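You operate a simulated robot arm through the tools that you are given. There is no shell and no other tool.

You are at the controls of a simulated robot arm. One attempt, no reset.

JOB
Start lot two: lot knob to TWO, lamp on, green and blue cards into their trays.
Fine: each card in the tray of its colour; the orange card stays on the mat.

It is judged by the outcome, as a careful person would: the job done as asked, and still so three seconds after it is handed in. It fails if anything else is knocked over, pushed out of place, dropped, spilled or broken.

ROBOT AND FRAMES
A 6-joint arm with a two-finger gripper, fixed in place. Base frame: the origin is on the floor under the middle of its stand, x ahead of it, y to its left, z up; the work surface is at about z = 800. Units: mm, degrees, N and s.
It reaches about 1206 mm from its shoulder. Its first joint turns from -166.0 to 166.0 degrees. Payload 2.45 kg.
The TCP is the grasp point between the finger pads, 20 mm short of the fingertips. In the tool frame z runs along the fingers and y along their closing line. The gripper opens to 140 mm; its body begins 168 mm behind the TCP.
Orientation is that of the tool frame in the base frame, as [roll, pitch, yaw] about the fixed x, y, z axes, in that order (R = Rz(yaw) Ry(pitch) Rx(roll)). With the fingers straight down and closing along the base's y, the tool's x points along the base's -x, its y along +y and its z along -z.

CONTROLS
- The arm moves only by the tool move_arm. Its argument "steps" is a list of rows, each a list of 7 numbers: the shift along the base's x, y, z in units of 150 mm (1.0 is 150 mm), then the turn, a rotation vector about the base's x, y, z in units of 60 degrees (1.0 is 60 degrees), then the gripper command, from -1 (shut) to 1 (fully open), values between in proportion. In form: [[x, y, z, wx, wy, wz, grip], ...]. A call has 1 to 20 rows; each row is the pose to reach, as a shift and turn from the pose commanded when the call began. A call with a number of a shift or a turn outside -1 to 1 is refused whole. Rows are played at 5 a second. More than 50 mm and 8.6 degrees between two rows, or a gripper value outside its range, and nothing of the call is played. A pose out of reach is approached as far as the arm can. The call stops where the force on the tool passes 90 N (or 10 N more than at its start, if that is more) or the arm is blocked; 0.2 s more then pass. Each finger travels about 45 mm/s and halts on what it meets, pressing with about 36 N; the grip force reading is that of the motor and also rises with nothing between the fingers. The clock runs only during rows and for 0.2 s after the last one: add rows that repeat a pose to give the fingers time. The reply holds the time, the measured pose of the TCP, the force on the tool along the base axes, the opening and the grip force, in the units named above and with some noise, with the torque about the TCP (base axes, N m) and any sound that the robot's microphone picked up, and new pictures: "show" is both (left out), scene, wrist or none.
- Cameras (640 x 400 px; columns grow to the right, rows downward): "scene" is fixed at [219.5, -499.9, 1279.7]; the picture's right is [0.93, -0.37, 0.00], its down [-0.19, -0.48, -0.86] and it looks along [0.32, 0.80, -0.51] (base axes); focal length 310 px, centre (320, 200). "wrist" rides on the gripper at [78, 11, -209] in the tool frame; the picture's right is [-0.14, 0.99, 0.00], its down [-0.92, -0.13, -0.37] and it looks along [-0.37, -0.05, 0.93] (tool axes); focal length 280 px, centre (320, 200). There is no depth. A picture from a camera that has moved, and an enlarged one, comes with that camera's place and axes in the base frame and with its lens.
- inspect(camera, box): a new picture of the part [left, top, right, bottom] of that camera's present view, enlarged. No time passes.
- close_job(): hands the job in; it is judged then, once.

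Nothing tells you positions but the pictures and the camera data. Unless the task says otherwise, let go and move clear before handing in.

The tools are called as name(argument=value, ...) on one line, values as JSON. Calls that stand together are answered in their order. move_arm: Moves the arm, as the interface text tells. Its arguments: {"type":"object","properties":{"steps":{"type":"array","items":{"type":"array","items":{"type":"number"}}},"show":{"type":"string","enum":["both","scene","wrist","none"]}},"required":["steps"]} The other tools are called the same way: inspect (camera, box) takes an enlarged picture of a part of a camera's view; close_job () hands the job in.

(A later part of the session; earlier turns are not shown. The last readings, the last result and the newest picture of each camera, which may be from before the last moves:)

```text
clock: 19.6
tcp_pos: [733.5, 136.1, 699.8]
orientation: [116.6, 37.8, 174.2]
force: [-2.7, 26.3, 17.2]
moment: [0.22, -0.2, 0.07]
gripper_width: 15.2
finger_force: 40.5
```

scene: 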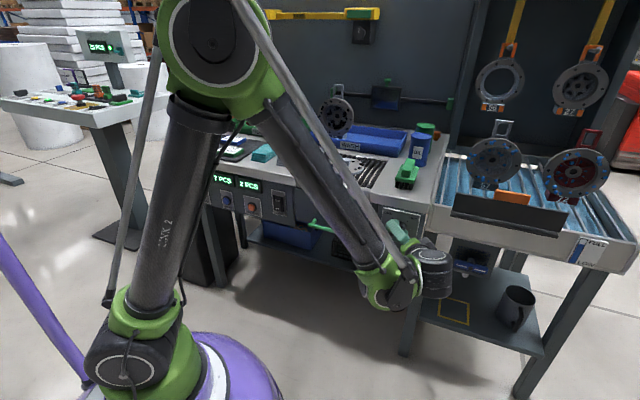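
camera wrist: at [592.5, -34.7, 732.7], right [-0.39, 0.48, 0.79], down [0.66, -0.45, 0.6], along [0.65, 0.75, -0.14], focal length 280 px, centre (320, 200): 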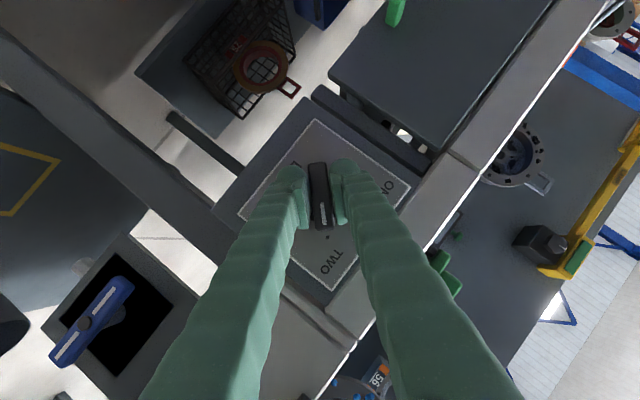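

The side load is down to about 30 N, so I'll open the fingers and check that the knob stays put.

move_arm(steps=[[-0.007, 0.007, 0.01, 0, 0, 0, -0.7], [-0.007, 0.007, 0.01, 0, 0, 0, -0.3], [-0.007, 0.007, 0.01, 0, 0, 0, -0.3], [-0.007, 0.007, 0.01, 0, 0, 0, -0.3]], show="none")

inspect(camera="wrist", box=[240, 100, 400, 260])

inspect(camera="scene", box=[370, 200, 430, 250])

```text
clock: 20.6
tcp_pos: [730.7, 136.4, 702.1]
orientation: [116.6, 37.8, 174.3]
force: [0.8, -0.2, -0.1]
moment: [-0.04, -0.03, -0.02]
gripper_width: 49.0
finger_force: 0.0
```

```text
2.50 times, centred on (320, 180) of wrist
camera zoom: at [589.1, -31.9, 735.5], right [-0.39, 0.48, 0.79], down [0.66, -0.45, 0.6], along [0.65, 0.75, -0.14], focal length 701 px, centre (320, 250)
```

zoom: 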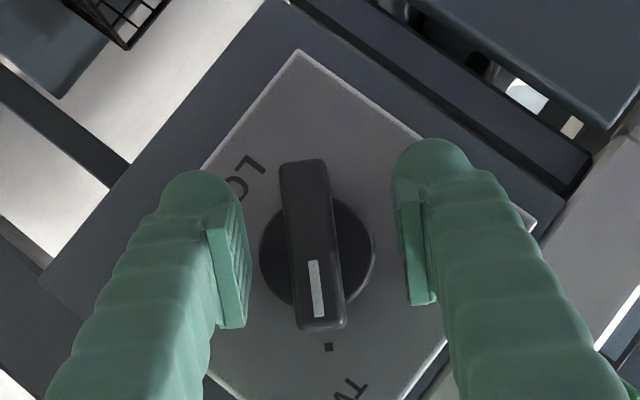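

```text
8.00 times, centred on (400, 225) of scene
camera zoom: at [219.5, -499.9, 1279.7], right [0.93, -0.37, 0.0], down [-0.19, -0.48, -0.86], along [0.32, 0.8, -0.51], focal length 2484 px, centre (-320, 0)
```

zoom: 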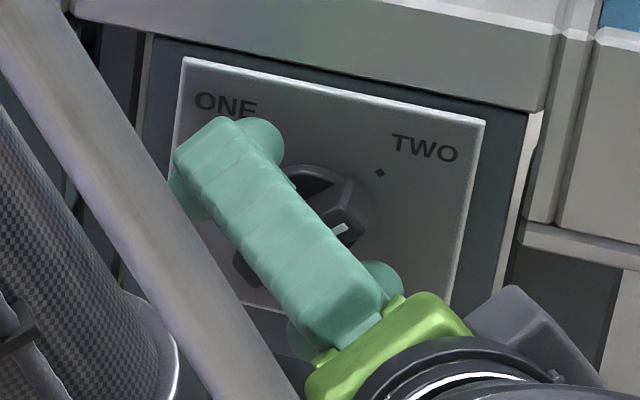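

The knob stays on TWO with the fingers clear. I'll back straight out along the tool, then reorient for the lamp rocker: fingers shut, pointing 60° down and stacked vertically so that one finger's width presses it.

move_arm(steps=[[-0.036, -0.086, 0.035, 0, 0, 0, -0.3], [-0.109, -0.259, 0.106, 0, 0, 0, -0.3], [-0.218, -0.518, 0.212, 0, 0, 0, -0.3], [-0.218, -0.518, 0.212, 0, 0, 0, -0.3]], show="none")

inspect(camera="wrist", box=[220, 80, 420, 220])

```text
clock: 21.6
tcp_pos: [699.5, 58.1, 733.0]
orientation: [116.5, 37.8, 174.4]
force: [-0.2, 0.6, -0.4]
moment: [-0.02, 0.0, 0.03]
gripper_width: 49.0
finger_force: 0.0
```

```text
2.86 times, centred on (320, 150) of wrist
camera zoom: at [558.8, -111.3, 766.7], right [-0.39, 0.48, 0.79], down [0.66, -0.45, 0.6], along [0.65, 0.75, -0.14], focal length 801 px, centre (320, 343)
```

zoom: 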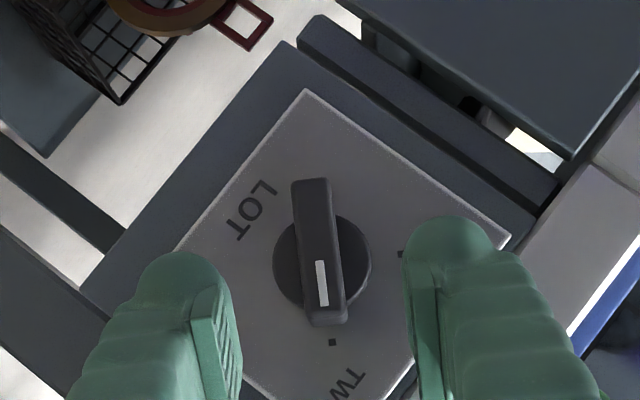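

The knob clearly points to the TWO dot. Now I reorient and move up and left towards the lamp, staying in front of the bench.

move_arm(steps=[[-0.078, 0.064, 0.097, -0.023, 0.0805, -0.0796, -0.5], [-0.156, 0.127, 0.195, -0.046, 0.161, -0.159, -0.7], [-0.233, 0.191, 0.292, -0.069, 0.2415, -0.239, -0.9], [-0.311, 0.254, 0.389, -0.092, 0.322, -0.318, -1], [-0.389, 0.318, 0.487, -0.115, 0.4025, -0.398, -1], [-0.467, 0.382, 0.584, -0.138, 0.483, -0.478, -1], [-0.545, 0.445, 0.681, -0.161, 0.5635, -0.557, -1], [-0.622, 0.509, 0.778, -0.184, 0.644, -0.637, -1], [-0.7, 0.572, 0.876, -0.207, 0.7245, -0.716, -1], [-0.778, 0.636, 0.973, -0.23, 0.805, -0.796, -1]], show="both")

```text
clock: 23.8
tcp_pos: [581.9, 153.9, 880.4]
orientation: [150.0, 0.0, 135.0]
force: [0.0, 0.7, -0.7]
moment: [0.0, 0.01, -0.01]
gripper_width: 0.1
finger_force: 29.4
camera wrist: at [459.9, 140.9, 1066.8], right [0.7, 0.51, 0.49], down [0.44, -0.86, 0.26], along [0.56, 0.04, -0.83], focal length 280 px, centre (320, 200)
```

scene: 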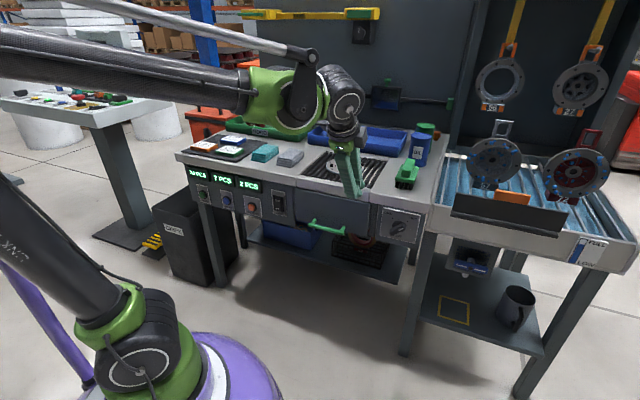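
wrist: 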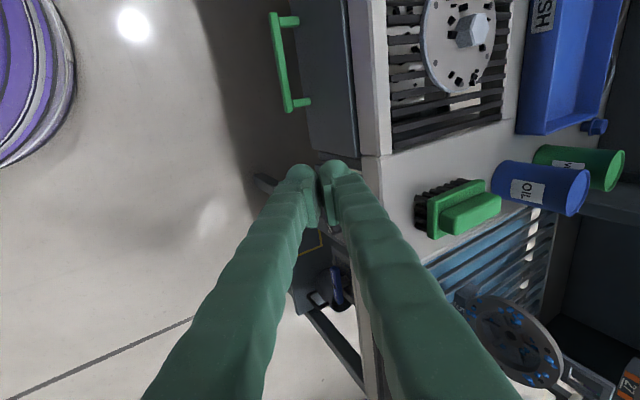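

The pose came out exactly as planned. I'll move left in front of the bench towards the lamp rocker.

move_arm(steps=[[-0.189, 0.189, 0, 0, 0, 0, -1], [-0.377, 0.377, 0, 0, 0, 0, -1], [-0.566, 0.566, 0, 0, 0, 0, -1], [-0.754, 0.754, 0, 0, 0, 0, -1], [-0.943, 0.943, 0, 0, 0, 0, -1]], show="none")

inspect(camera="scene", box=[370, 195, 430, 250])

inspect(camera="wrist", box=[0, 0, 640, 400])

```text
clock: 25.0
tcp_pos: [442.5, 298.0, 878.1]
orientation: [149.8, 0.0, 135.0]
force: [0.3, -0.1, 1.0]
moment: [-0.04, 0.03, 0.01]
gripper_width: 0.1
finger_force: 29.6
```

```text
7.27 times, centred on (400, 222) of scene
camera zoom: at [219.5, -499.9, 1279.7], right [0.93, -0.37, 0.0], down [-0.19, -0.48, -0.86], along [0.32, 0.8, -0.51], focal length 2258 px, centre (-262, 36)
```

zoom: 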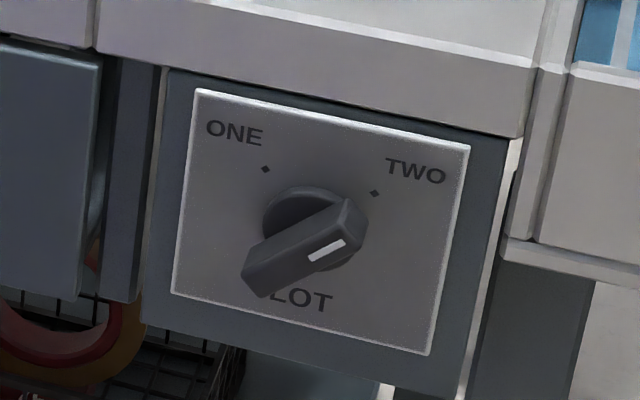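

```text
1.00 times, centred on (320, 200) of wrist (not enlarged: the box is as wide or as high as the picture)
camera zoom: at [320.6, 284.7, 1063.6], right [0.7, 0.51, 0.5], down [0.44, -0.86, 0.26], along [0.56, 0.04, -0.83], focal length 280 px, centre (320, 200)
```

zoom: 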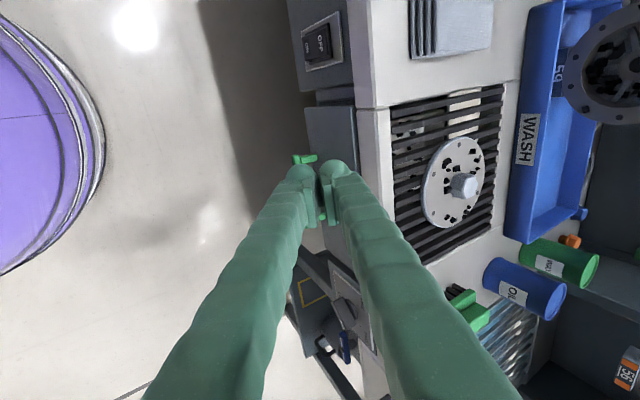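

The knob rests on TWO. The lamp plate is now in the wrist view, so I'll enlarge it to fix its position.

inspect(camera="wrist", box=[280, 0, 370, 90])

```text
4.44 times, centred on (325, 45) of wrist
camera zoom: at [320.6, 284.7, 1063.6], right [0.7, 0.51, 0.5], down [0.44, -0.86, 0.26], along [0.56, 0.04, -0.83], focal length 1246 px, centre (298, 889)
```

zoom: 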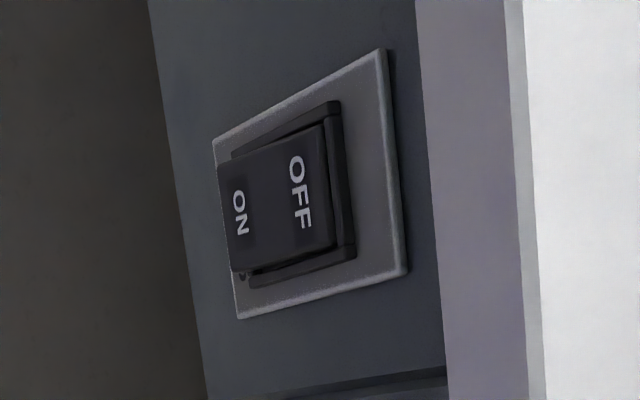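

The views disagree by a few mm on how deep the lamp plate sits, somewhere between n≈650 and 660. I'll get closer and measure it from there.

move_arm(steps=[[-0.105, 0.135, -0.157, 0, 0, 0, -1], [-0.209, 0.27, -0.315, 0, 0, 0, -1], [-0.314, 0.404, -0.472, 0, 0, 0, -1], [-0.418, 0.539, -0.63, 0, 0, 0, -1], [-0.523, 0.674, -0.787, 0, 0, 0, -1], [-0.523, 0.674, -0.787, 0, 0, 0, -1]], show="both")

inspect(camera="wrist", box=[280, 90, 400, 210])

inspect(camera="scene", box=[245, 160, 315, 225])

```text
clock: 26.4
tcp_pos: [363.2, 398.5, 759.0]
orientation: [149.8, 0.0, 135.0]
force: [-0.1, 0.2, 0.4]
moment: [-0.05, 0.0, 0.01]
gripper_width: 0.0
finger_force: 29.8
camera wrist: at [241.1, 385.5, 945.5], right [0.7, 0.51, 0.5], down [0.44, -0.86, 0.26], along [0.56, 0.04, -0.83], focal length 280 px, centre (320, 200)
```

scene: 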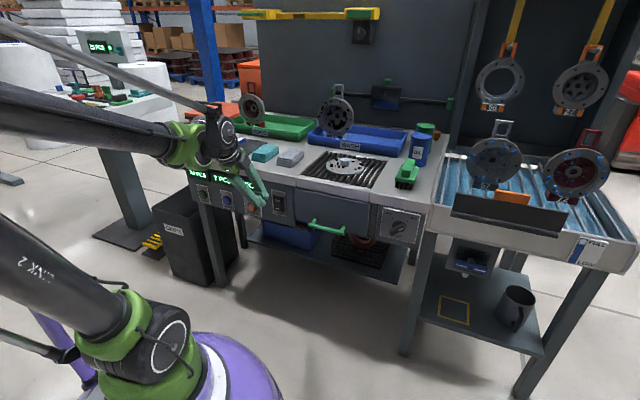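
wrist: 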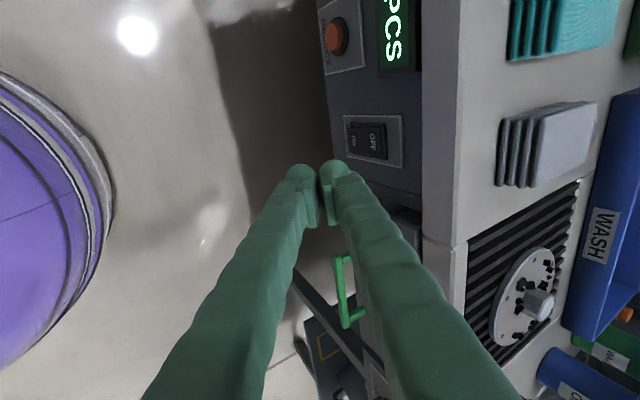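

```text
3.33 times, centred on (340, 150) of wrist
camera zoom: at [241.1, 385.5, 945.5], right [0.7, 0.51, 0.5], down [0.44, -0.86, 0.26], along [0.56, 0.04, -0.83], focal length 935 px, centre (253, 367)
```

zoom: 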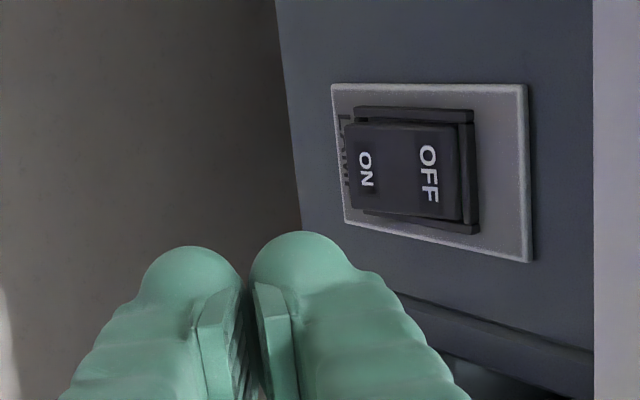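

```text
6.15 times, centred on (280, 192) of scene
camera zoom: at [219.5, -499.9, 1279.7], right [0.93, -0.37, 0.0], down [-0.19, -0.48, -0.86], along [0.32, 0.8, -0.51], focal length 1910 px, centre (566, 246)
```

zoom: 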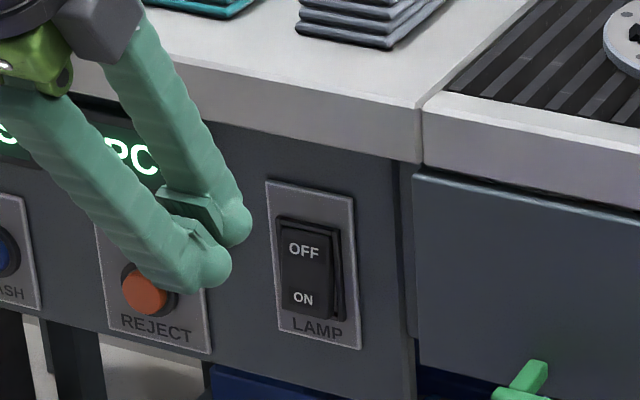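

From three views the lamp plate now agrees at n≈664, centred on s≈-33, z≈669. The ON half is to be pressed at about z=652. I'll come down in front of it.

move_arm(steps=[[0.048, 0.07, -0.173, 0, 0, 0, -1], [0.097, 0.139, -0.347, 0, 0, 0, -1], [0.145, 0.209, -0.52, 0, 0, 0, -1], [0.193, 0.278, -0.693, 0, 0, 0, -1], [0.193, 0.278, -0.693, 0, 0, 0, -1]], show="both")

inspect(camera="wrist", box=[280, 90, 400, 210])

inspect(camera="scene", box=[245, 160, 315, 225])

```text
clock: 27.6
tcp_pos: [391.7, 439.6, 657.1]
orientation: [150.1, 0.1, 135.0]
force: [0.6, -0.4, -0.7]
moment: [0.05, 0.0, 0.01]
gripper_width: 0.1
finger_force: 29.0
camera wrist: at [270.8, 427.1, 843.9], right [0.7, 0.51, 0.5], down [0.44, -0.86, 0.26], along [0.56, 0.04, -0.83], focal length 280 px, centre (320, 200)
```

scene: 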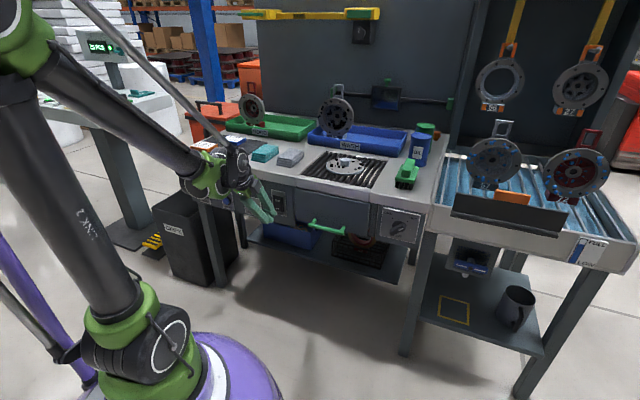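
wrist: 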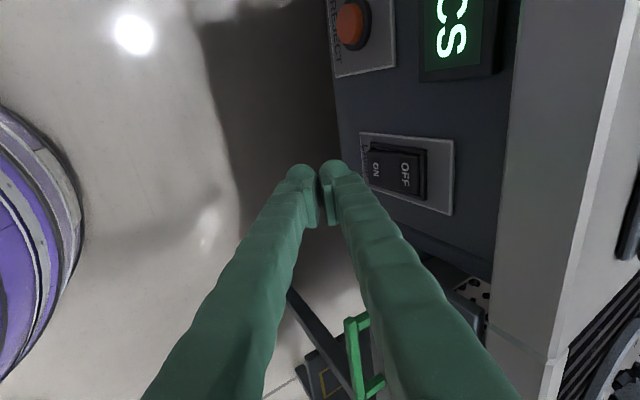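

```text
3.33 times, centred on (340, 150) of wrist
camera zoom: at [270.8, 427.1, 843.9], right [0.7, 0.51, 0.5], down [0.44, -0.86, 0.26], along [0.56, 0.04, -0.83], focal length 935 px, centre (253, 367)
```

zoom: 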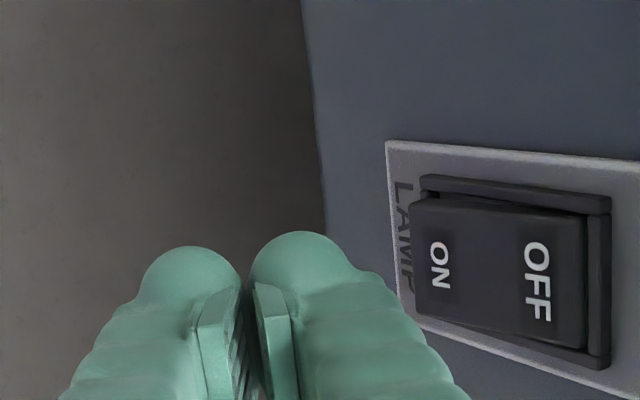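

```text
6.15 times, centred on (280, 192) of scene
camera zoom: at [219.5, -499.9, 1279.7], right [0.93, -0.37, 0.0], down [-0.19, -0.48, -0.86], along [0.32, 0.8, -0.51], focal length 1910 px, centre (566, 246)
```

zoom: 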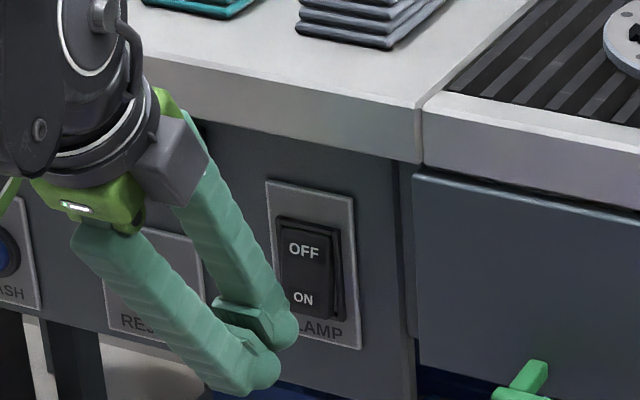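

The finger is lined up with the rocker's ON half. I'll approach to just short of contact, then press in small steps while watching the force.

move_arm(steps=[[0.042, 0.046, -0.016, 0, 0, 0, -1], [0.085, 0.091, -0.031, 0, 0, 0, -1], [0.127, 0.137, -0.047, 0, 0, 0, -1], [0.127, 0.137, -0.047, 0, 0, 0, -1]], show="none")

inspect(camera="wrist", box=[280, 110, 420, 250])

inspect(camera="scene", box=[255, 175, 305, 225])

```text
clock: 28.6
tcp_pos: [411.0, 460.6, 650.8]
orientation: [150.1, 0.0, 135.0]
force: [-0.9, -0.4, -0.6]
moment: [0.0, 0.0, -0.05]
gripper_width: 0.0
finger_force: 29.1
```

```text
2.86 times, centred on (350, 180) of wrist
camera zoom: at [289.0, 447.2, 836.1], right [0.7, 0.51, 0.5], down [0.44, -0.86, 0.26], along [0.56, 0.04, -0.83], focal length 801 px, centre (234, 257)
```

zoom: 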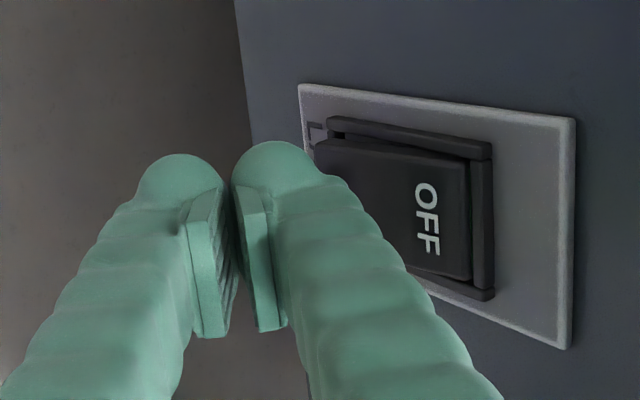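

```text
8.00 times, centred on (280, 200) of scene
camera zoom: at [219.5, -499.9, 1279.7], right [0.93, -0.37, 0.0], down [-0.19, -0.48, -0.86], along [0.32, 0.8, -0.51], focal length 2484 px, centre (640, 200)
```

zoom: 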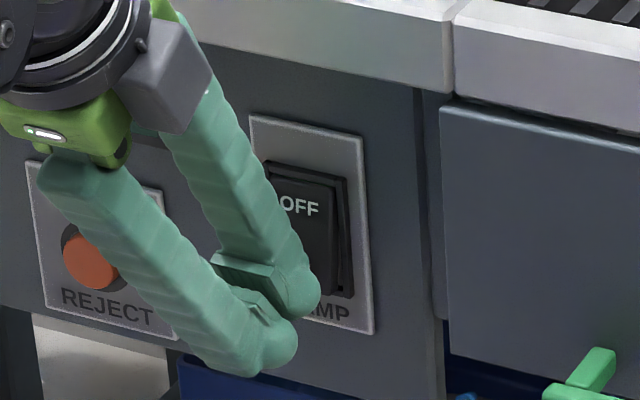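

move_arm(steps=[[0.014, 0.014, 0, 0, 0, 0, -1], [0.028, 0.028, 0, 0, 0, 0, -1], [0.028, 0.028, 0, 0, 0, 0, -1]], show="none")

inspect(camera="scene", box=[255, 175, 305, 225])

```text
clock: 29.4
tcp_pos: [413.6, 463.8, 651.5]
orientation: [150.0, -0.1, 135.0]
force: [0.4, 0.8, 1.0]
moment: [-0.01, 0.0, 0.0]
gripper_width: 0.0
finger_force: 29.1
```

```text
8.00 times, centred on (280, 200) of scene
camera zoom: at [219.5, -499.9, 1279.7], right [0.93, -0.37, 0.0], down [-0.19, -0.48, -0.86], along [0.32, 0.8, -0.51], focal length 2484 px, centre (640, 200)
```

zoom: 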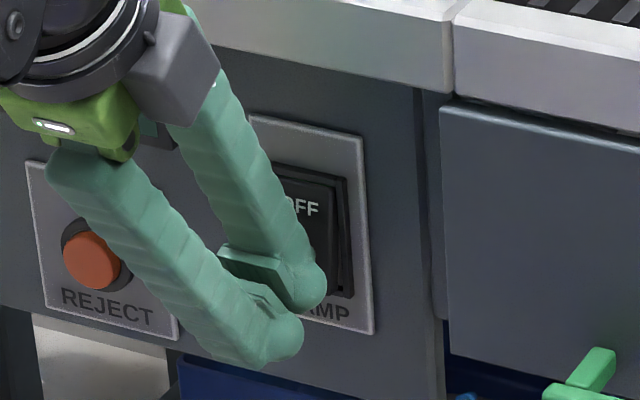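

No contact yet. Another 5 mm.

move_arm(steps=[[0.012, 0.012, 0, 0, 0, 0, -1], [0.024, 0.024, 0, 0, 0, 0, -1], [0.024, 0.024, 0, 0, 0, 0, -1]], show="none")

inspect(camera="wrist", box=[280, 110, 420, 250])

```text
clock: 30.2
tcp_pos: [416.6, 465.7, 652.3]
orientation: [149.9, 0.0, 135.0]
force: [-0.1, -0.1, -0.4]
moment: [-0.04, 0.02, -0.01]
gripper_width: 0.1
finger_force: 29.1
```

```text
2.86 times, centred on (350, 180) of wrist
camera zoom: at [296.3, 453.8, 837.4], right [0.7, 0.51, 0.5], down [0.44, -0.86, 0.26], along [0.56, 0.04, -0.83], focal length 801 px, centre (234, 257)
```

zoom: 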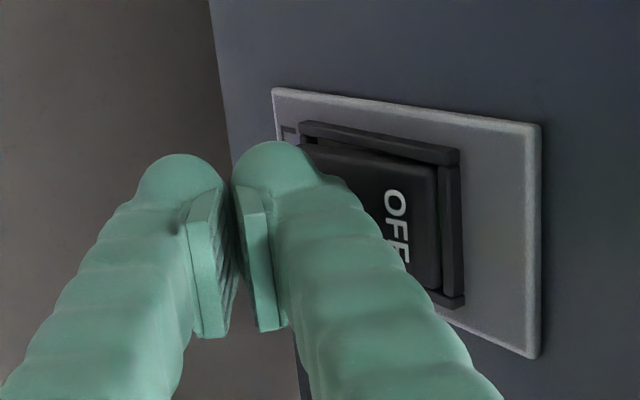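

move_arm(steps=[[0.012, 0.012, 0, 0, 0, 0, -1], [0.024, 0.024, 0, 0, 0, 0, -1], [0.024, 0.024, 0, 0, 0, 0, -1]], show="none")

inspect(camera="wrist", box=[280, 110, 420, 250])

```text
clock: 31.0
tcp_pos: [422.4, 471.2, 651.0]
orientation: [150.0, 0.0, 135.0]
force: [-0.2, -0.8, 0.2]
moment: [0.0, -0.03, -0.04]
gripper_width: 0.0
finger_force: 29.8
```

```text
2.86 times, centred on (350, 180) of wrist
camera zoom: at [300.7, 457.9, 837.1], right [0.7, 0.51, 0.5], down [0.44, -0.86, 0.26], along [0.56, 0.04, -0.83], focal length 801 px, centre (234, 257)
```

zoom: 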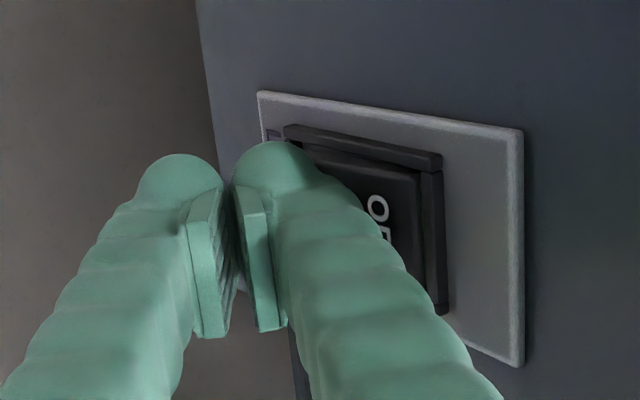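

inspect(camera="scene", box=[255, 175, 305, 225])

move_arm(steps=[[0.01, 0.01, 0, 0, 0, 0, -1], [0.019, 0.019, 0, 0, 0, 0, -1], [0.019, 0.019, 0, 0, 0, 0, -1]], show="none")

inspect(camera="scene", box=[255, 175, 305, 225])

```text
8.00 times, centred on (280, 200) of scene
camera zoom: at [219.5, -499.9, 1279.7], right [0.93, -0.37, 0.0], down [-0.19, -0.48, -0.86], along [0.32, 0.8, -0.51], focal length 2484 px, centre (640, 200)
```

zoom: 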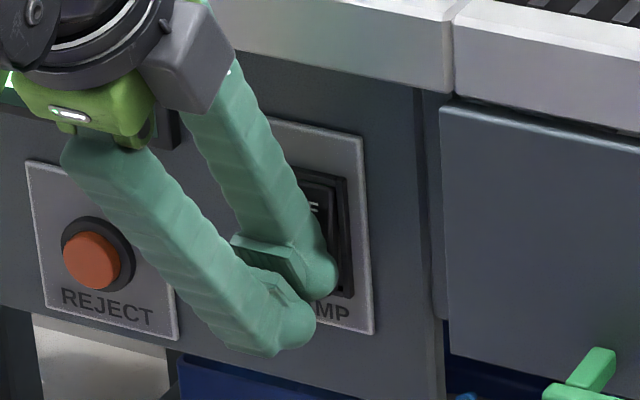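

```text
clock: 31.8
tcp_pos: [424.1, 472.1, 650.6]
orientation: [150.0, 0.1, 135.1]
force: [-17.0, -21.8, -2.3]
moment: [0.03, 0.03, -0.11]
gripper_width: 0.0
finger_force: 29.5
heard: click
```

```text
8.00 times, centred on (280, 200) of scene
camera zoom: at [219.5, -499.9, 1279.7], right [0.93, -0.37, 0.0], down [-0.19, -0.48, -0.86], along [0.32, 0.8, -0.51], focal length 2484 px, centre (640, 200)
```

zoom: 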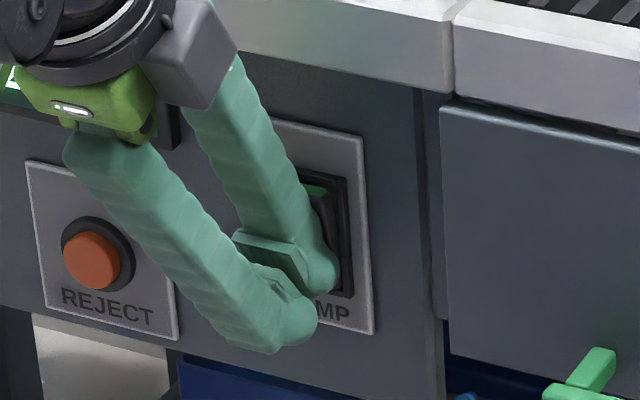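

A click was heard, and a green flag shows at the top of the rocker, so the lamp should be on. I back away from the panel and check.

move_arm(steps=[[-0.05, -0.05, 0, 0, 0, 0, -1], [-0.15, -0.15, 0, 0, 0, 0, -1], [-0.3, -0.3, 0.1, 0, 0, 0, -1], [-0.45, -0.45, 0.25, 0, 0, 0, -1], [-0.6, -0.6, 0.45, 0, 0, 0, -1], [-0.6, -0.6, 0.7, 0, 0, 0, -1], [-0.6, -0.6, 1.0, 0, 0, 0, -1]], show="both")

inspect(camera="scene", box=[240, 160, 320, 230])

```text
clock: 33.4
tcp_pos: [333.8, 382.2, 802.1]
orientation: [149.9, 0.0, 135.0]
force: [0.7, 0.3, -0.5]
moment: [-0.03, 0.04, 0.01]
gripper_width: 0.0
finger_force: 29.1
camera wrist: at [213.3, 369.7, 988.3], right [0.7, 0.51, 0.5], down [0.44, -0.86, 0.26], along [0.56, 0.04, -0.83], focal length 280 px, centre (320, 200)
```

scene: 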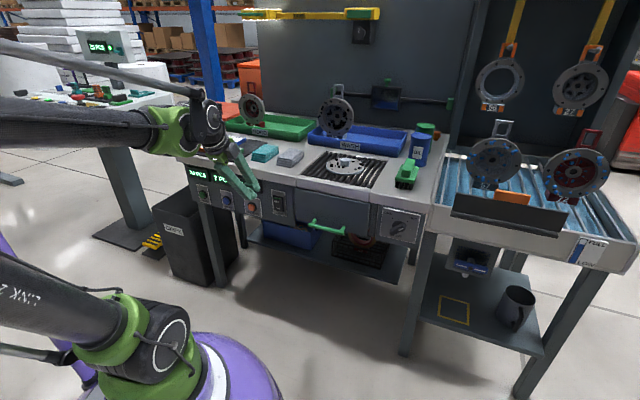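
wrist: 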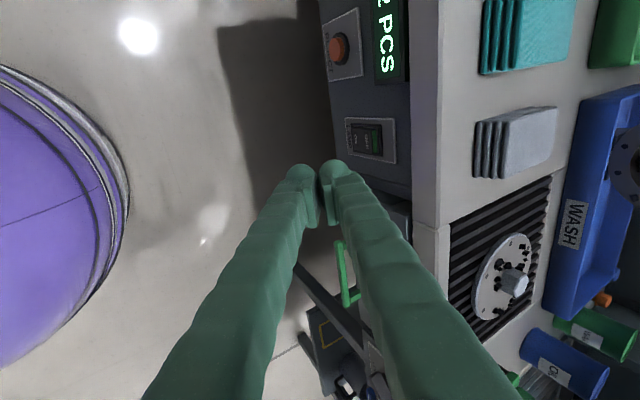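

```text
5.71 times, centred on (280, 195) of scene
camera zoom: at [219.5, -499.9, 1279.7], right [0.93, -0.37, 0.0], down [-0.19, -0.48, -0.86], along [0.32, 0.8, -0.51], focal length 1774 px, centre (549, 229)
```

zoom: 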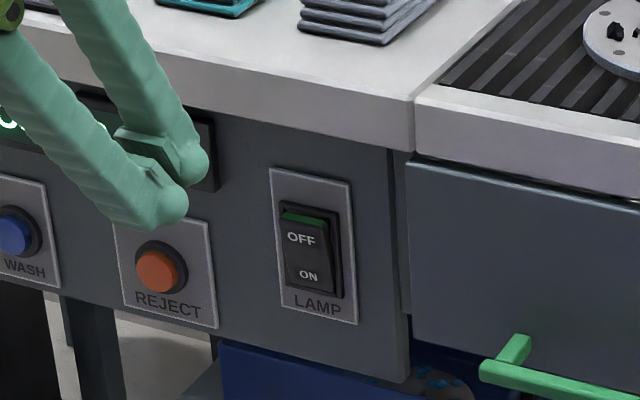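

The rocker is in with ON pressed and its green flag showing, so knob and lamp are done. Next is the green card: I raise the arm, turn the fingers straight down with the closing line across the card's short side, and move above it.

move_arm(steps=[[-0.094, 0.094, 0.2, -0.071, 0.071, 0, -0.5], [-0.188, 0.188, 0.4, -0.142, 0.142, 0, 0], [-0.283, 0.283, 0.6, -0.212, 0.212, 0, 0.2], [-0.377, 0.377, 0.8, -0.283, 0.283, 0, 0.2], [-0.471, 0.471, 1.0, -0.354, 0.354, 0, 0.2]], show="none")

inspect(camera="scene", box=[230, 0, 400, 60])

```text
clock: 34.6
tcp_pos: [266.1, 454.8, 951.0]
orientation: [-179.9, 0.0, 135.1]
force: [-0.9, -0.9, -0.2]
moment: [0.03, -0.03, 0.03]
gripper_width: 84.1
finger_force: 0.1
```

```text
3.76 times, centred on (315, 30) of scene
camera zoom: at [219.5, -499.9, 1279.7], right [0.93, -0.37, 0.0], down [-0.19, -0.48, -0.86], along [0.32, 0.8, -0.51], focal length 1169 px, centre (339, 840)
```

zoom: 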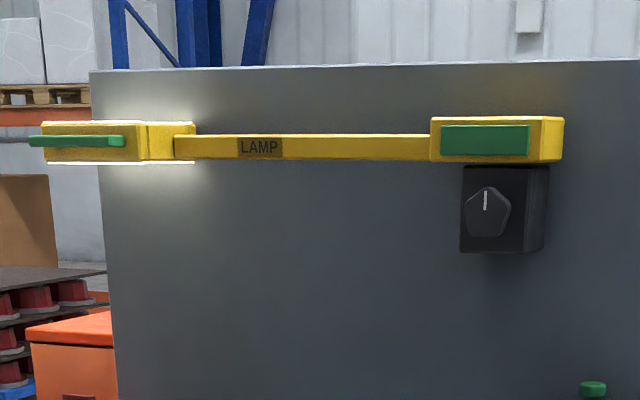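

The bench lamp on the wall is lit. Now I go over the mat, above the green card.

move_arm(steps=[[0.047, 0.215, 0, 0, 0, 0, 0.2], [0.094, 0.43, 0, 0, 0, 0, 0.2], [0.14, 0.644, 0, 0, 0, 0, 0.2], [0.187, 0.859, 0, 0, 0, 0, 0.2]], show="none")

move_arm(steps=[[0.047, 0.215, 0, 0, 0, 0, 0.2], [0.094, 0.43, 0, 0, 0, 0, 0.2], [0.14, 0.644, 0, 0, 0, 0, 0.2], [0.187, 0.859, 0, 0, 0, 0, 0.2], [0.187, 0.859, 0, 0, 0, 0, 0.2]], show="both")

```text
clock: 35.6
tcp_pos: [292.9, 582.9, 947.9]
orientation: [180.0, 0.0, 134.9]
force: [0.3, -0.1, 1.1]
moment: [0.03, -0.03, -0.02]
gripper_width: 84.1
finger_force: 0.0
```

```text
clock: 36.8
tcp_pos: [320.7, 712.3, 950.3]
orientation: [179.9, 0.0, 135.0]
force: [-0.4, 0.4, -0.1]
moment: [-0.01, 0.0, 0.01]
gripper_width: 84.0
finger_force: 0.1
camera wrist: at [273.8, 774.6, 1158.6], right [0.8, 0.6, 0.0], down [0.56, -0.74, 0.37], along [0.22, -0.29, -0.93], focal length 280 px, centre (320, 200)
```

scene: 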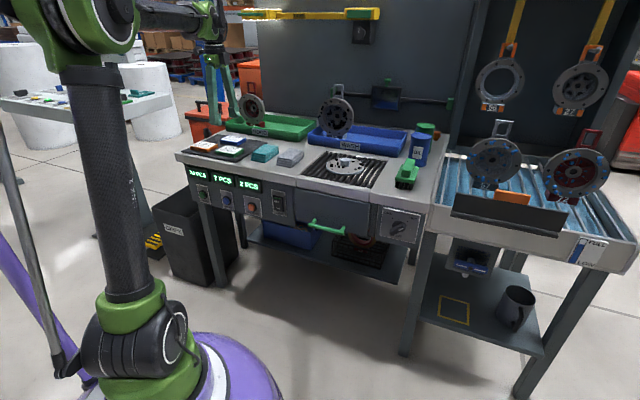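
wrist: 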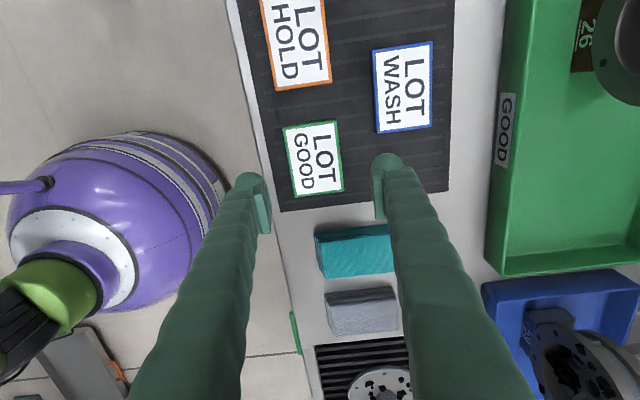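

A clear top view of all three cards. I'll enlarge it to measure the green and blue ones.

inspect(camera="wrist", box=[240, 20, 450, 220])

```text
2.00 times, centred on (345, 120) of wrist
camera zoom: at [273.8, 774.6, 1158.6], right [0.8, 0.6, 0.0], down [0.56, -0.74, 0.37], along [0.22, -0.29, -0.93], focal length 561 px, centre (270, 360)
```

zoom: 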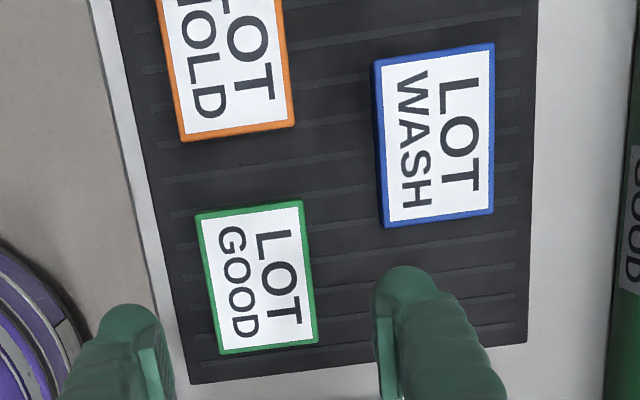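

Green is centred at s≈-272, n≈723 and lies square to the bench, about 90×65 mm. I'll correct sideways and descend to just above it.

move_arm(steps=[[-0.005, -0.017, -0.2, 0, 0, 0, 0.26], [-0.01, -0.035, -0.4, 0, 0, 0, 0.26], [-0.0156, -0.052, -0.6, 0, 0, 0, 0.26], [-0.0156, -0.052, -0.667, 0, 0, 0, 0.26], [-0.0156, -0.052, -0.667, 0, 0, 0, 0.26]], show="wrist")

inspect(camera="scene", box=[180, 110, 290, 180])

```text
clock: 38.0
tcp_pos: [318.1, 704.5, 848.7]
orientation: [180.0, 0.1, 134.9]
force: [0.0, -0.2, -0.5]
moment: [0.02, 0.0, -0.02]
gripper_width: 88.1
finger_force: 0.0
camera wrist: at [271.4, 766.5, 1058.8], right [0.8, 0.6, 0.0], down [0.56, -0.74, 0.37], along [0.22, -0.29, -0.93], focal length 280 px, centre (320, 200)
```

wrist: 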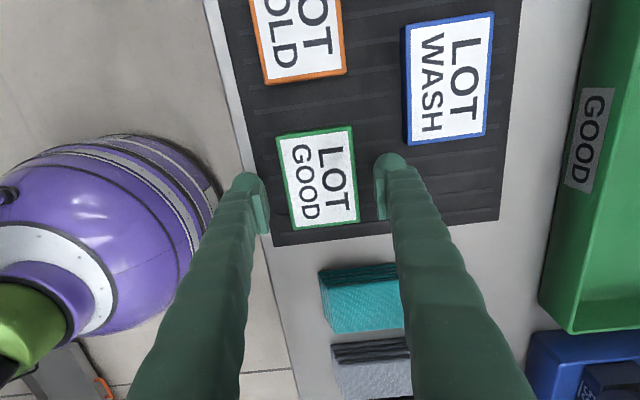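

```text
5.71 times, centred on (235, 145) of scene
camera zoom: at [219.5, -499.9, 1279.7], right [0.93, -0.37, 0.0], down [-0.19, -0.48, -0.86], along [0.32, 0.8, -0.51], focal length 1774 px, centre (806, 514)
```

zoom: 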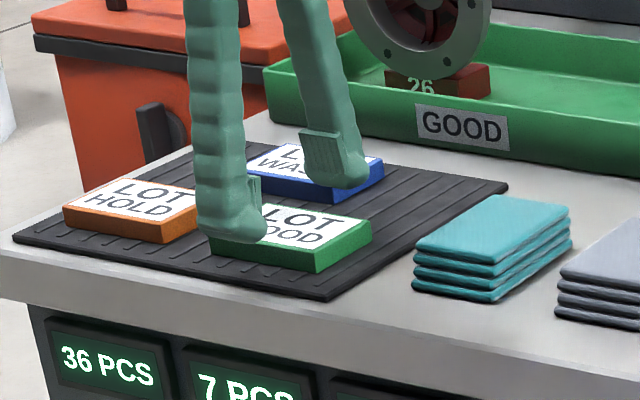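

The card sits squarely between the pads. I'll lower the tips beside it, watching for contact with the mat.

move_arm(steps=[[0, 0, -0.07, 0, 0, 0, 0.26], [0, 0, -0.13, 0, 0, 0, 0.26], [0, 0, -0.147, 0, 0, 0, 0.26], [0, 0, -0.147, 0, 0, 0, 0.26]], show="none")

inspect(camera="scene", box=[180, 110, 290, 180])

inspect(camera="wrist", box=[220, 100, 420, 260])

```text
clock: 39.0
tcp_pos: [318.2, 704.2, 826.7]
orientation: [-180.0, 0.0, 135.0]
force: [1.6, 0.6, -0.2]
moment: [0.0, -0.02, 0.01]
gripper_width: 88.2
finger_force: 0.0
```

```text
5.71 times, centred on (235, 145) of scene
camera zoom: at [219.5, -499.9, 1279.7], right [0.93, -0.37, 0.0], down [-0.19, -0.48, -0.86], along [0.32, 0.8, -0.51], focal length 1774 px, centre (806, 514)
```

zoom: 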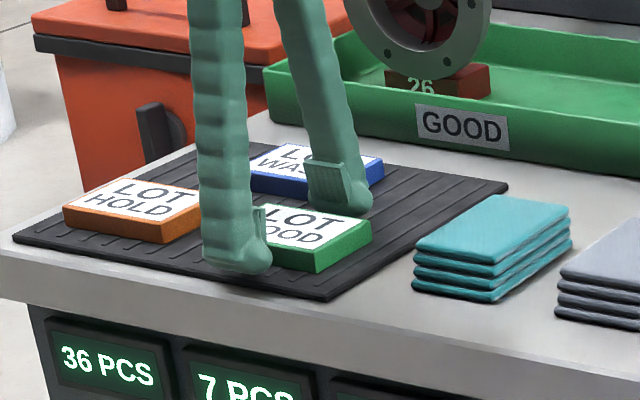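

```text
2.50 times, centred on (320, 180) of wrist
camera zoom: at [271.3, 766.9, 1036.9], right [0.8, 0.6, 0.0], down [0.56, -0.74, 0.37], along [0.22, -0.29, -0.93], focal length 701 px, centre (320, 250)
```

zoom: 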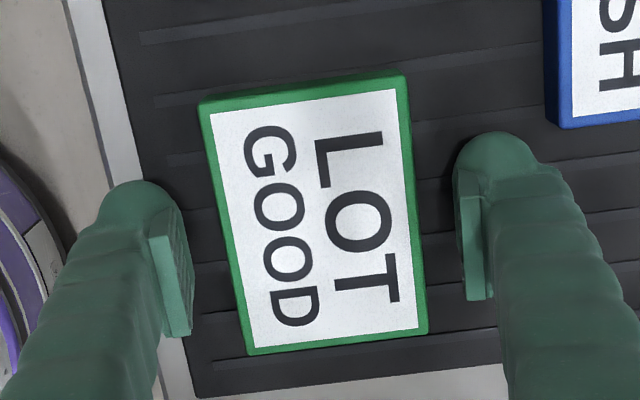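

The tips are about 3–4 mm above the mat, beside the card. I'll go 2 mm lower and close gently on it.

move_arm(steps=[[0, 0, -0.013, 0, 0, 0, 0.26], [0, 0, -0.013, 0, 0, 0, 0.0], [0, 0, -0.013, 0, 0, 0, -0.15], [0, 0, -0.013, 0, 0, 0, -0.4], [0, 0, -0.013, 0, 0, 0, -0.4], [0, 0, -0.013, 0, 0, 0, -0.4]], show="wrist")

inspect(camera="scene", box=[180, 110, 290, 180])

```text
clock: 40.4
tcp_pos: [317.7, 704.0, 825.7]
orientation: [180.0, -0.1, 135.0]
force: [-0.2, 0.0, 1.1]
moment: [0.0, -0.03, 0.0]
gripper_width: 63.3
finger_force: 35.8
camera wrist: at [271.4, 766.8, 1035.4], right [0.8, 0.6, 0.0], down [0.56, -0.74, 0.37], along [0.22, -0.29, -0.93], focal length 280 px, centre (320, 200)
```

wrist: 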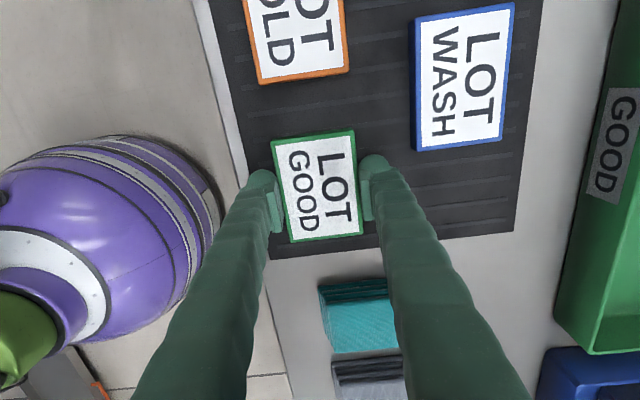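

```text
5.71 times, centred on (235, 145) of scene
camera zoom: at [219.5, -499.9, 1279.7], right [0.93, -0.37, 0.0], down [-0.19, -0.48, -0.86], along [0.32, 0.8, -0.51], focal length 1774 px, centre (806, 514)
```

zoom: 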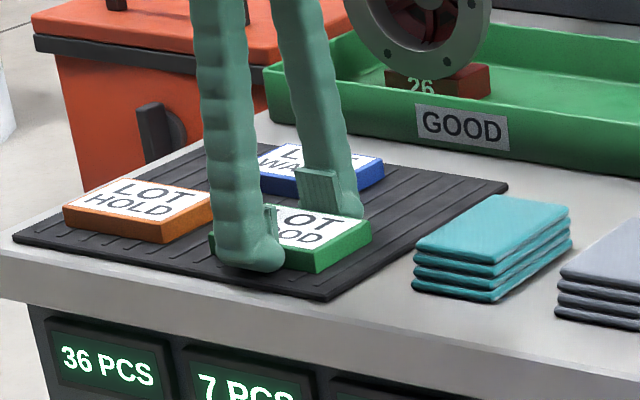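

Gripped, with the opening at 63 mm and 36 N. I lift straight up and check that it's held.

move_arm(steps=[[0, 0, 0.1, 0, 0, 0, -0.4], [0, 0, 0.2, 0, 0, 0, -0.4], [0, 0, 0.4, 0, 0, 0, -0.4], [0, 0, 0.6, 0, 0, 0, -0.4], [0, 0, 0.8, 0, 0, 0, -0.4]], show="both")

```text
clock: 41.6
tcp_pos: [319.6, 704.6, 946.7]
orientation: [180.0, 0.0, 135.0]
force: [-0.5, 0.2, 0.5]
moment: [-0.01, 0.01, 0.03]
gripper_width: 63.3
finger_force: 35.5
camera wrist: at [272.1, 766.9, 1156.4], right [0.8, 0.6, 0.0], down [0.56, -0.74, 0.37], along [0.22, -0.29, -0.93], focal length 280 px, centre (320, 200)
```

scene: 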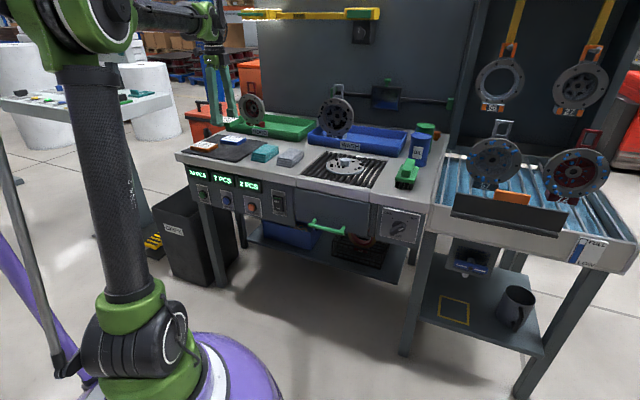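
wrist: 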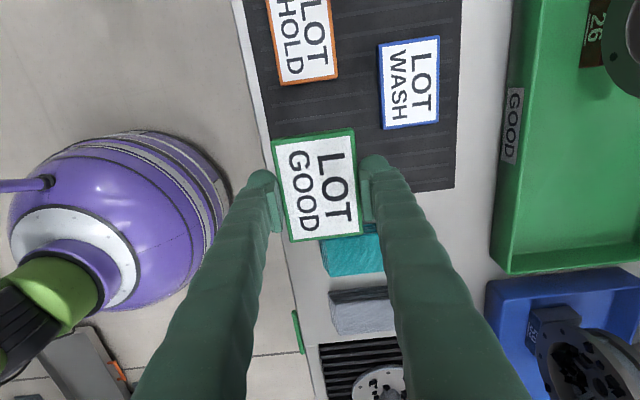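

The card is held firmly and level. I'll look at the green tray closely to choose the set-down spot, clear of the standing disk.

inspect(camera="wrist", box=[440, 0, 640, 300])

inspect(camera="scene", box=[200, 90, 330, 160])

```text
1.33 times, centred on (540, 150) of wrist
camera zoom: at [272.1, 766.9, 1156.4], right [0.8, 0.6, 0.0], down [0.56, -0.74, 0.37], along [0.22, -0.29, -0.93], focal length 374 px, centre (27, 267)
```

zoom: 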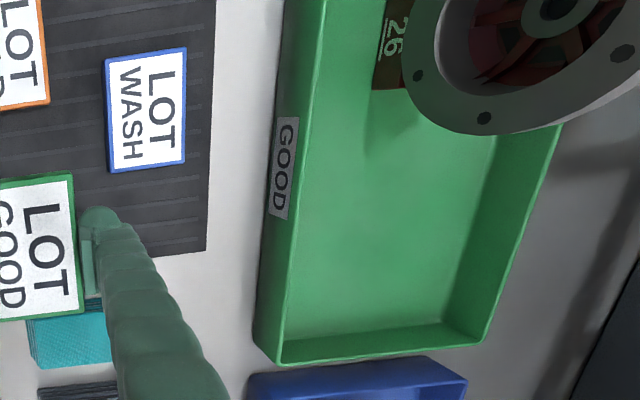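

```text
4.92 times, centred on (265, 125) of scene
camera zoom: at [219.5, -499.9, 1279.7], right [0.93, -0.37, 0.0], down [-0.19, -0.48, -0.86], along [0.32, 0.8, -0.51], focal length 1528 px, centre (591, 569)
```

zoom: 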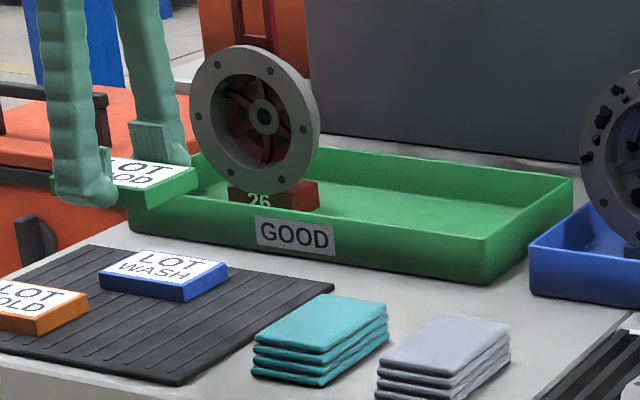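

The tray's inside runs from about n=960 to 1140, and the disk ends at s≈-297, so I'll set the card at s≈-170, n≈1045. I carry it there at about z=900, above the rim.

move_arm(steps=[[0.192, -0.051, -0.05, 0, 0, 0, -0.4], [0.384, -0.102, -0.1, 0, 0, 0, -0.4], [0.576, -0.152, -0.15, 0, 0, 0, -0.4], [0.768, -0.203, -0.2, 0, 0, 0, -0.4]], show="none")

move_arm(steps=[[0.177, 0.177, -0.025, 0, 0, 0, -0.4], [0.354, 0.354, -0.05, 0, 0, 0, -0.4], [0.53, 0.53, -0.075, 0, 0, 0, -0.4], [0.707, 0.707, -0.1, 0, 0, 0, -0.4], [0.707, 0.707, -0.1, 0, 0, 0, -0.4]], show="both")

```text
clock: 42.6
tcp_pos: [434.1, 674.5, 917.0]
orientation: [-180.0, -0.1, 135.1]
force: [0.0, -1.1, -0.8]
moment: [0.03, -0.04, 0.0]
gripper_width: 63.2
finger_force: 35.9
```

```text
clock: 43.8
tcp_pos: [537.8, 782.1, 901.8]
orientation: [180.0, 0.0, 134.9]
force: [-0.1, -0.1, -0.6]
moment: [-0.04, -0.03, -0.02]
gripper_width: 63.6
finger_force: 35.7
camera wrist: at [491.8, 842.7, 1109.8], right [0.8, 0.6, 0.0], down [0.56, -0.74, 0.37], along [0.22, -0.29, -0.93], focal length 280 px, centre (320, 200)
```

scene: 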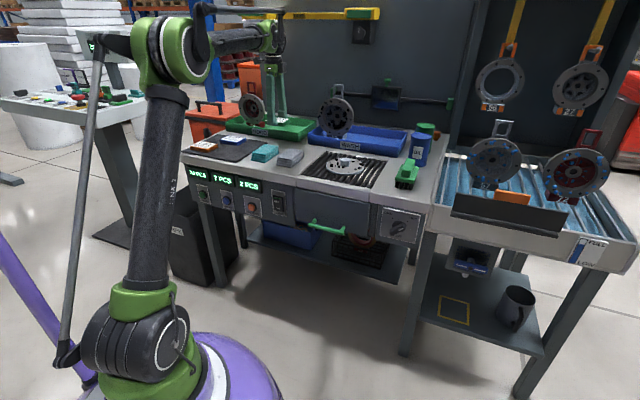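
wrist: 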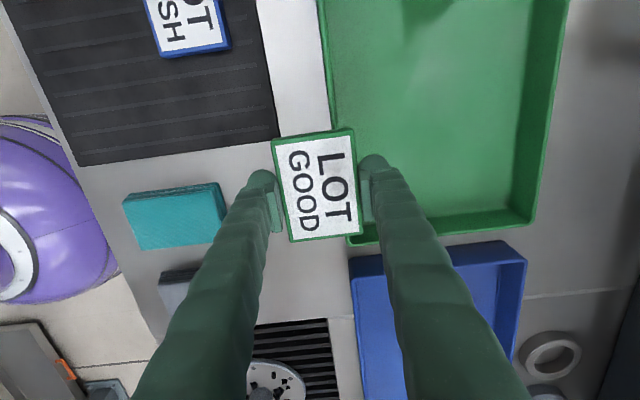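

The arm still has reach in hand, and from the two views the lamp head sits far back, beyond n≈1240. I'll continue forward over the tray.

move_arm(steps=[[0.132, 0.132, -0.02, 0, 0, 0, -0.4], [0.264, 0.264, -0.04, 0, 0, 0, -0.4], [0.396, 0.396, -0.06, 0, 0, 0, -0.4], [0.528, 0.528, -0.08, 0, 0, 0, -0.4], [0.528, 0.528, -0.08, 0, 0, 0, -0.4]], show="both")

inspect(camera="scene", box=[210, 70, 340, 150])

```text
clock: 45.0
tcp_pos: [616.6, 859.4, 890.0]
orientation: [-179.9, 0.1, 134.9]
force: [-0.7, 0.0, 0.3]
moment: [0.04, -0.01, 0.02]
gripper_width: 63.6
finger_force: 36.2
camera wrist: at [569.9, 921.2, 1098.9], right [0.8, 0.6, 0.0], down [0.56, -0.74, 0.37], along [0.22, -0.29, -0.93], focal length 280 px, centre (320, 200)
```

scene: 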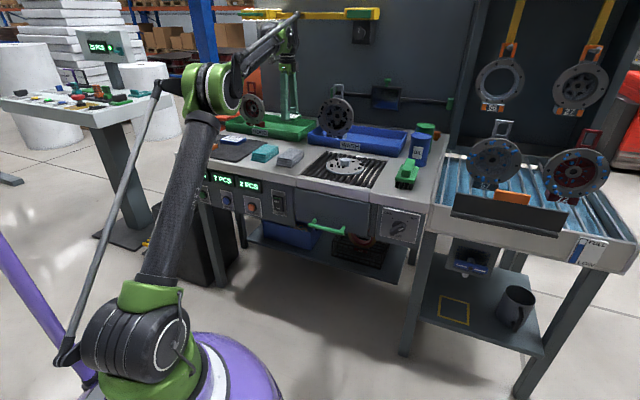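
wrist: 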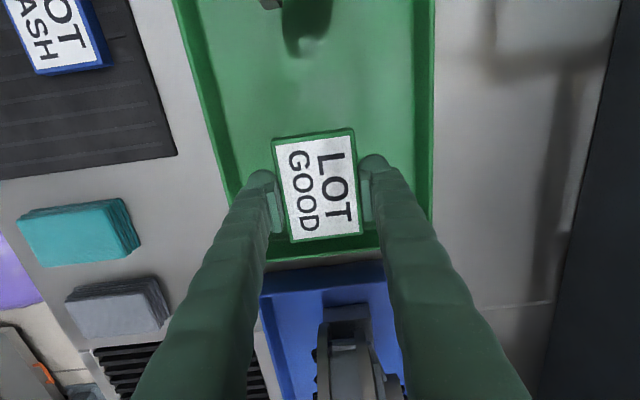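

```text
4.92 times, centred on (275, 110) of scene
camera zoom: at [219.5, -499.9, 1279.7], right [0.93, -0.37, 0.0], down [-0.19, -0.48, -0.86], along [0.32, 0.8, -0.51], focal length 1528 px, centre (542, 643)
```

zoom: 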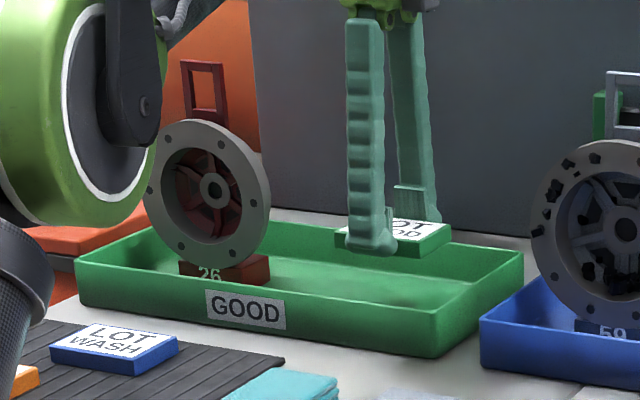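

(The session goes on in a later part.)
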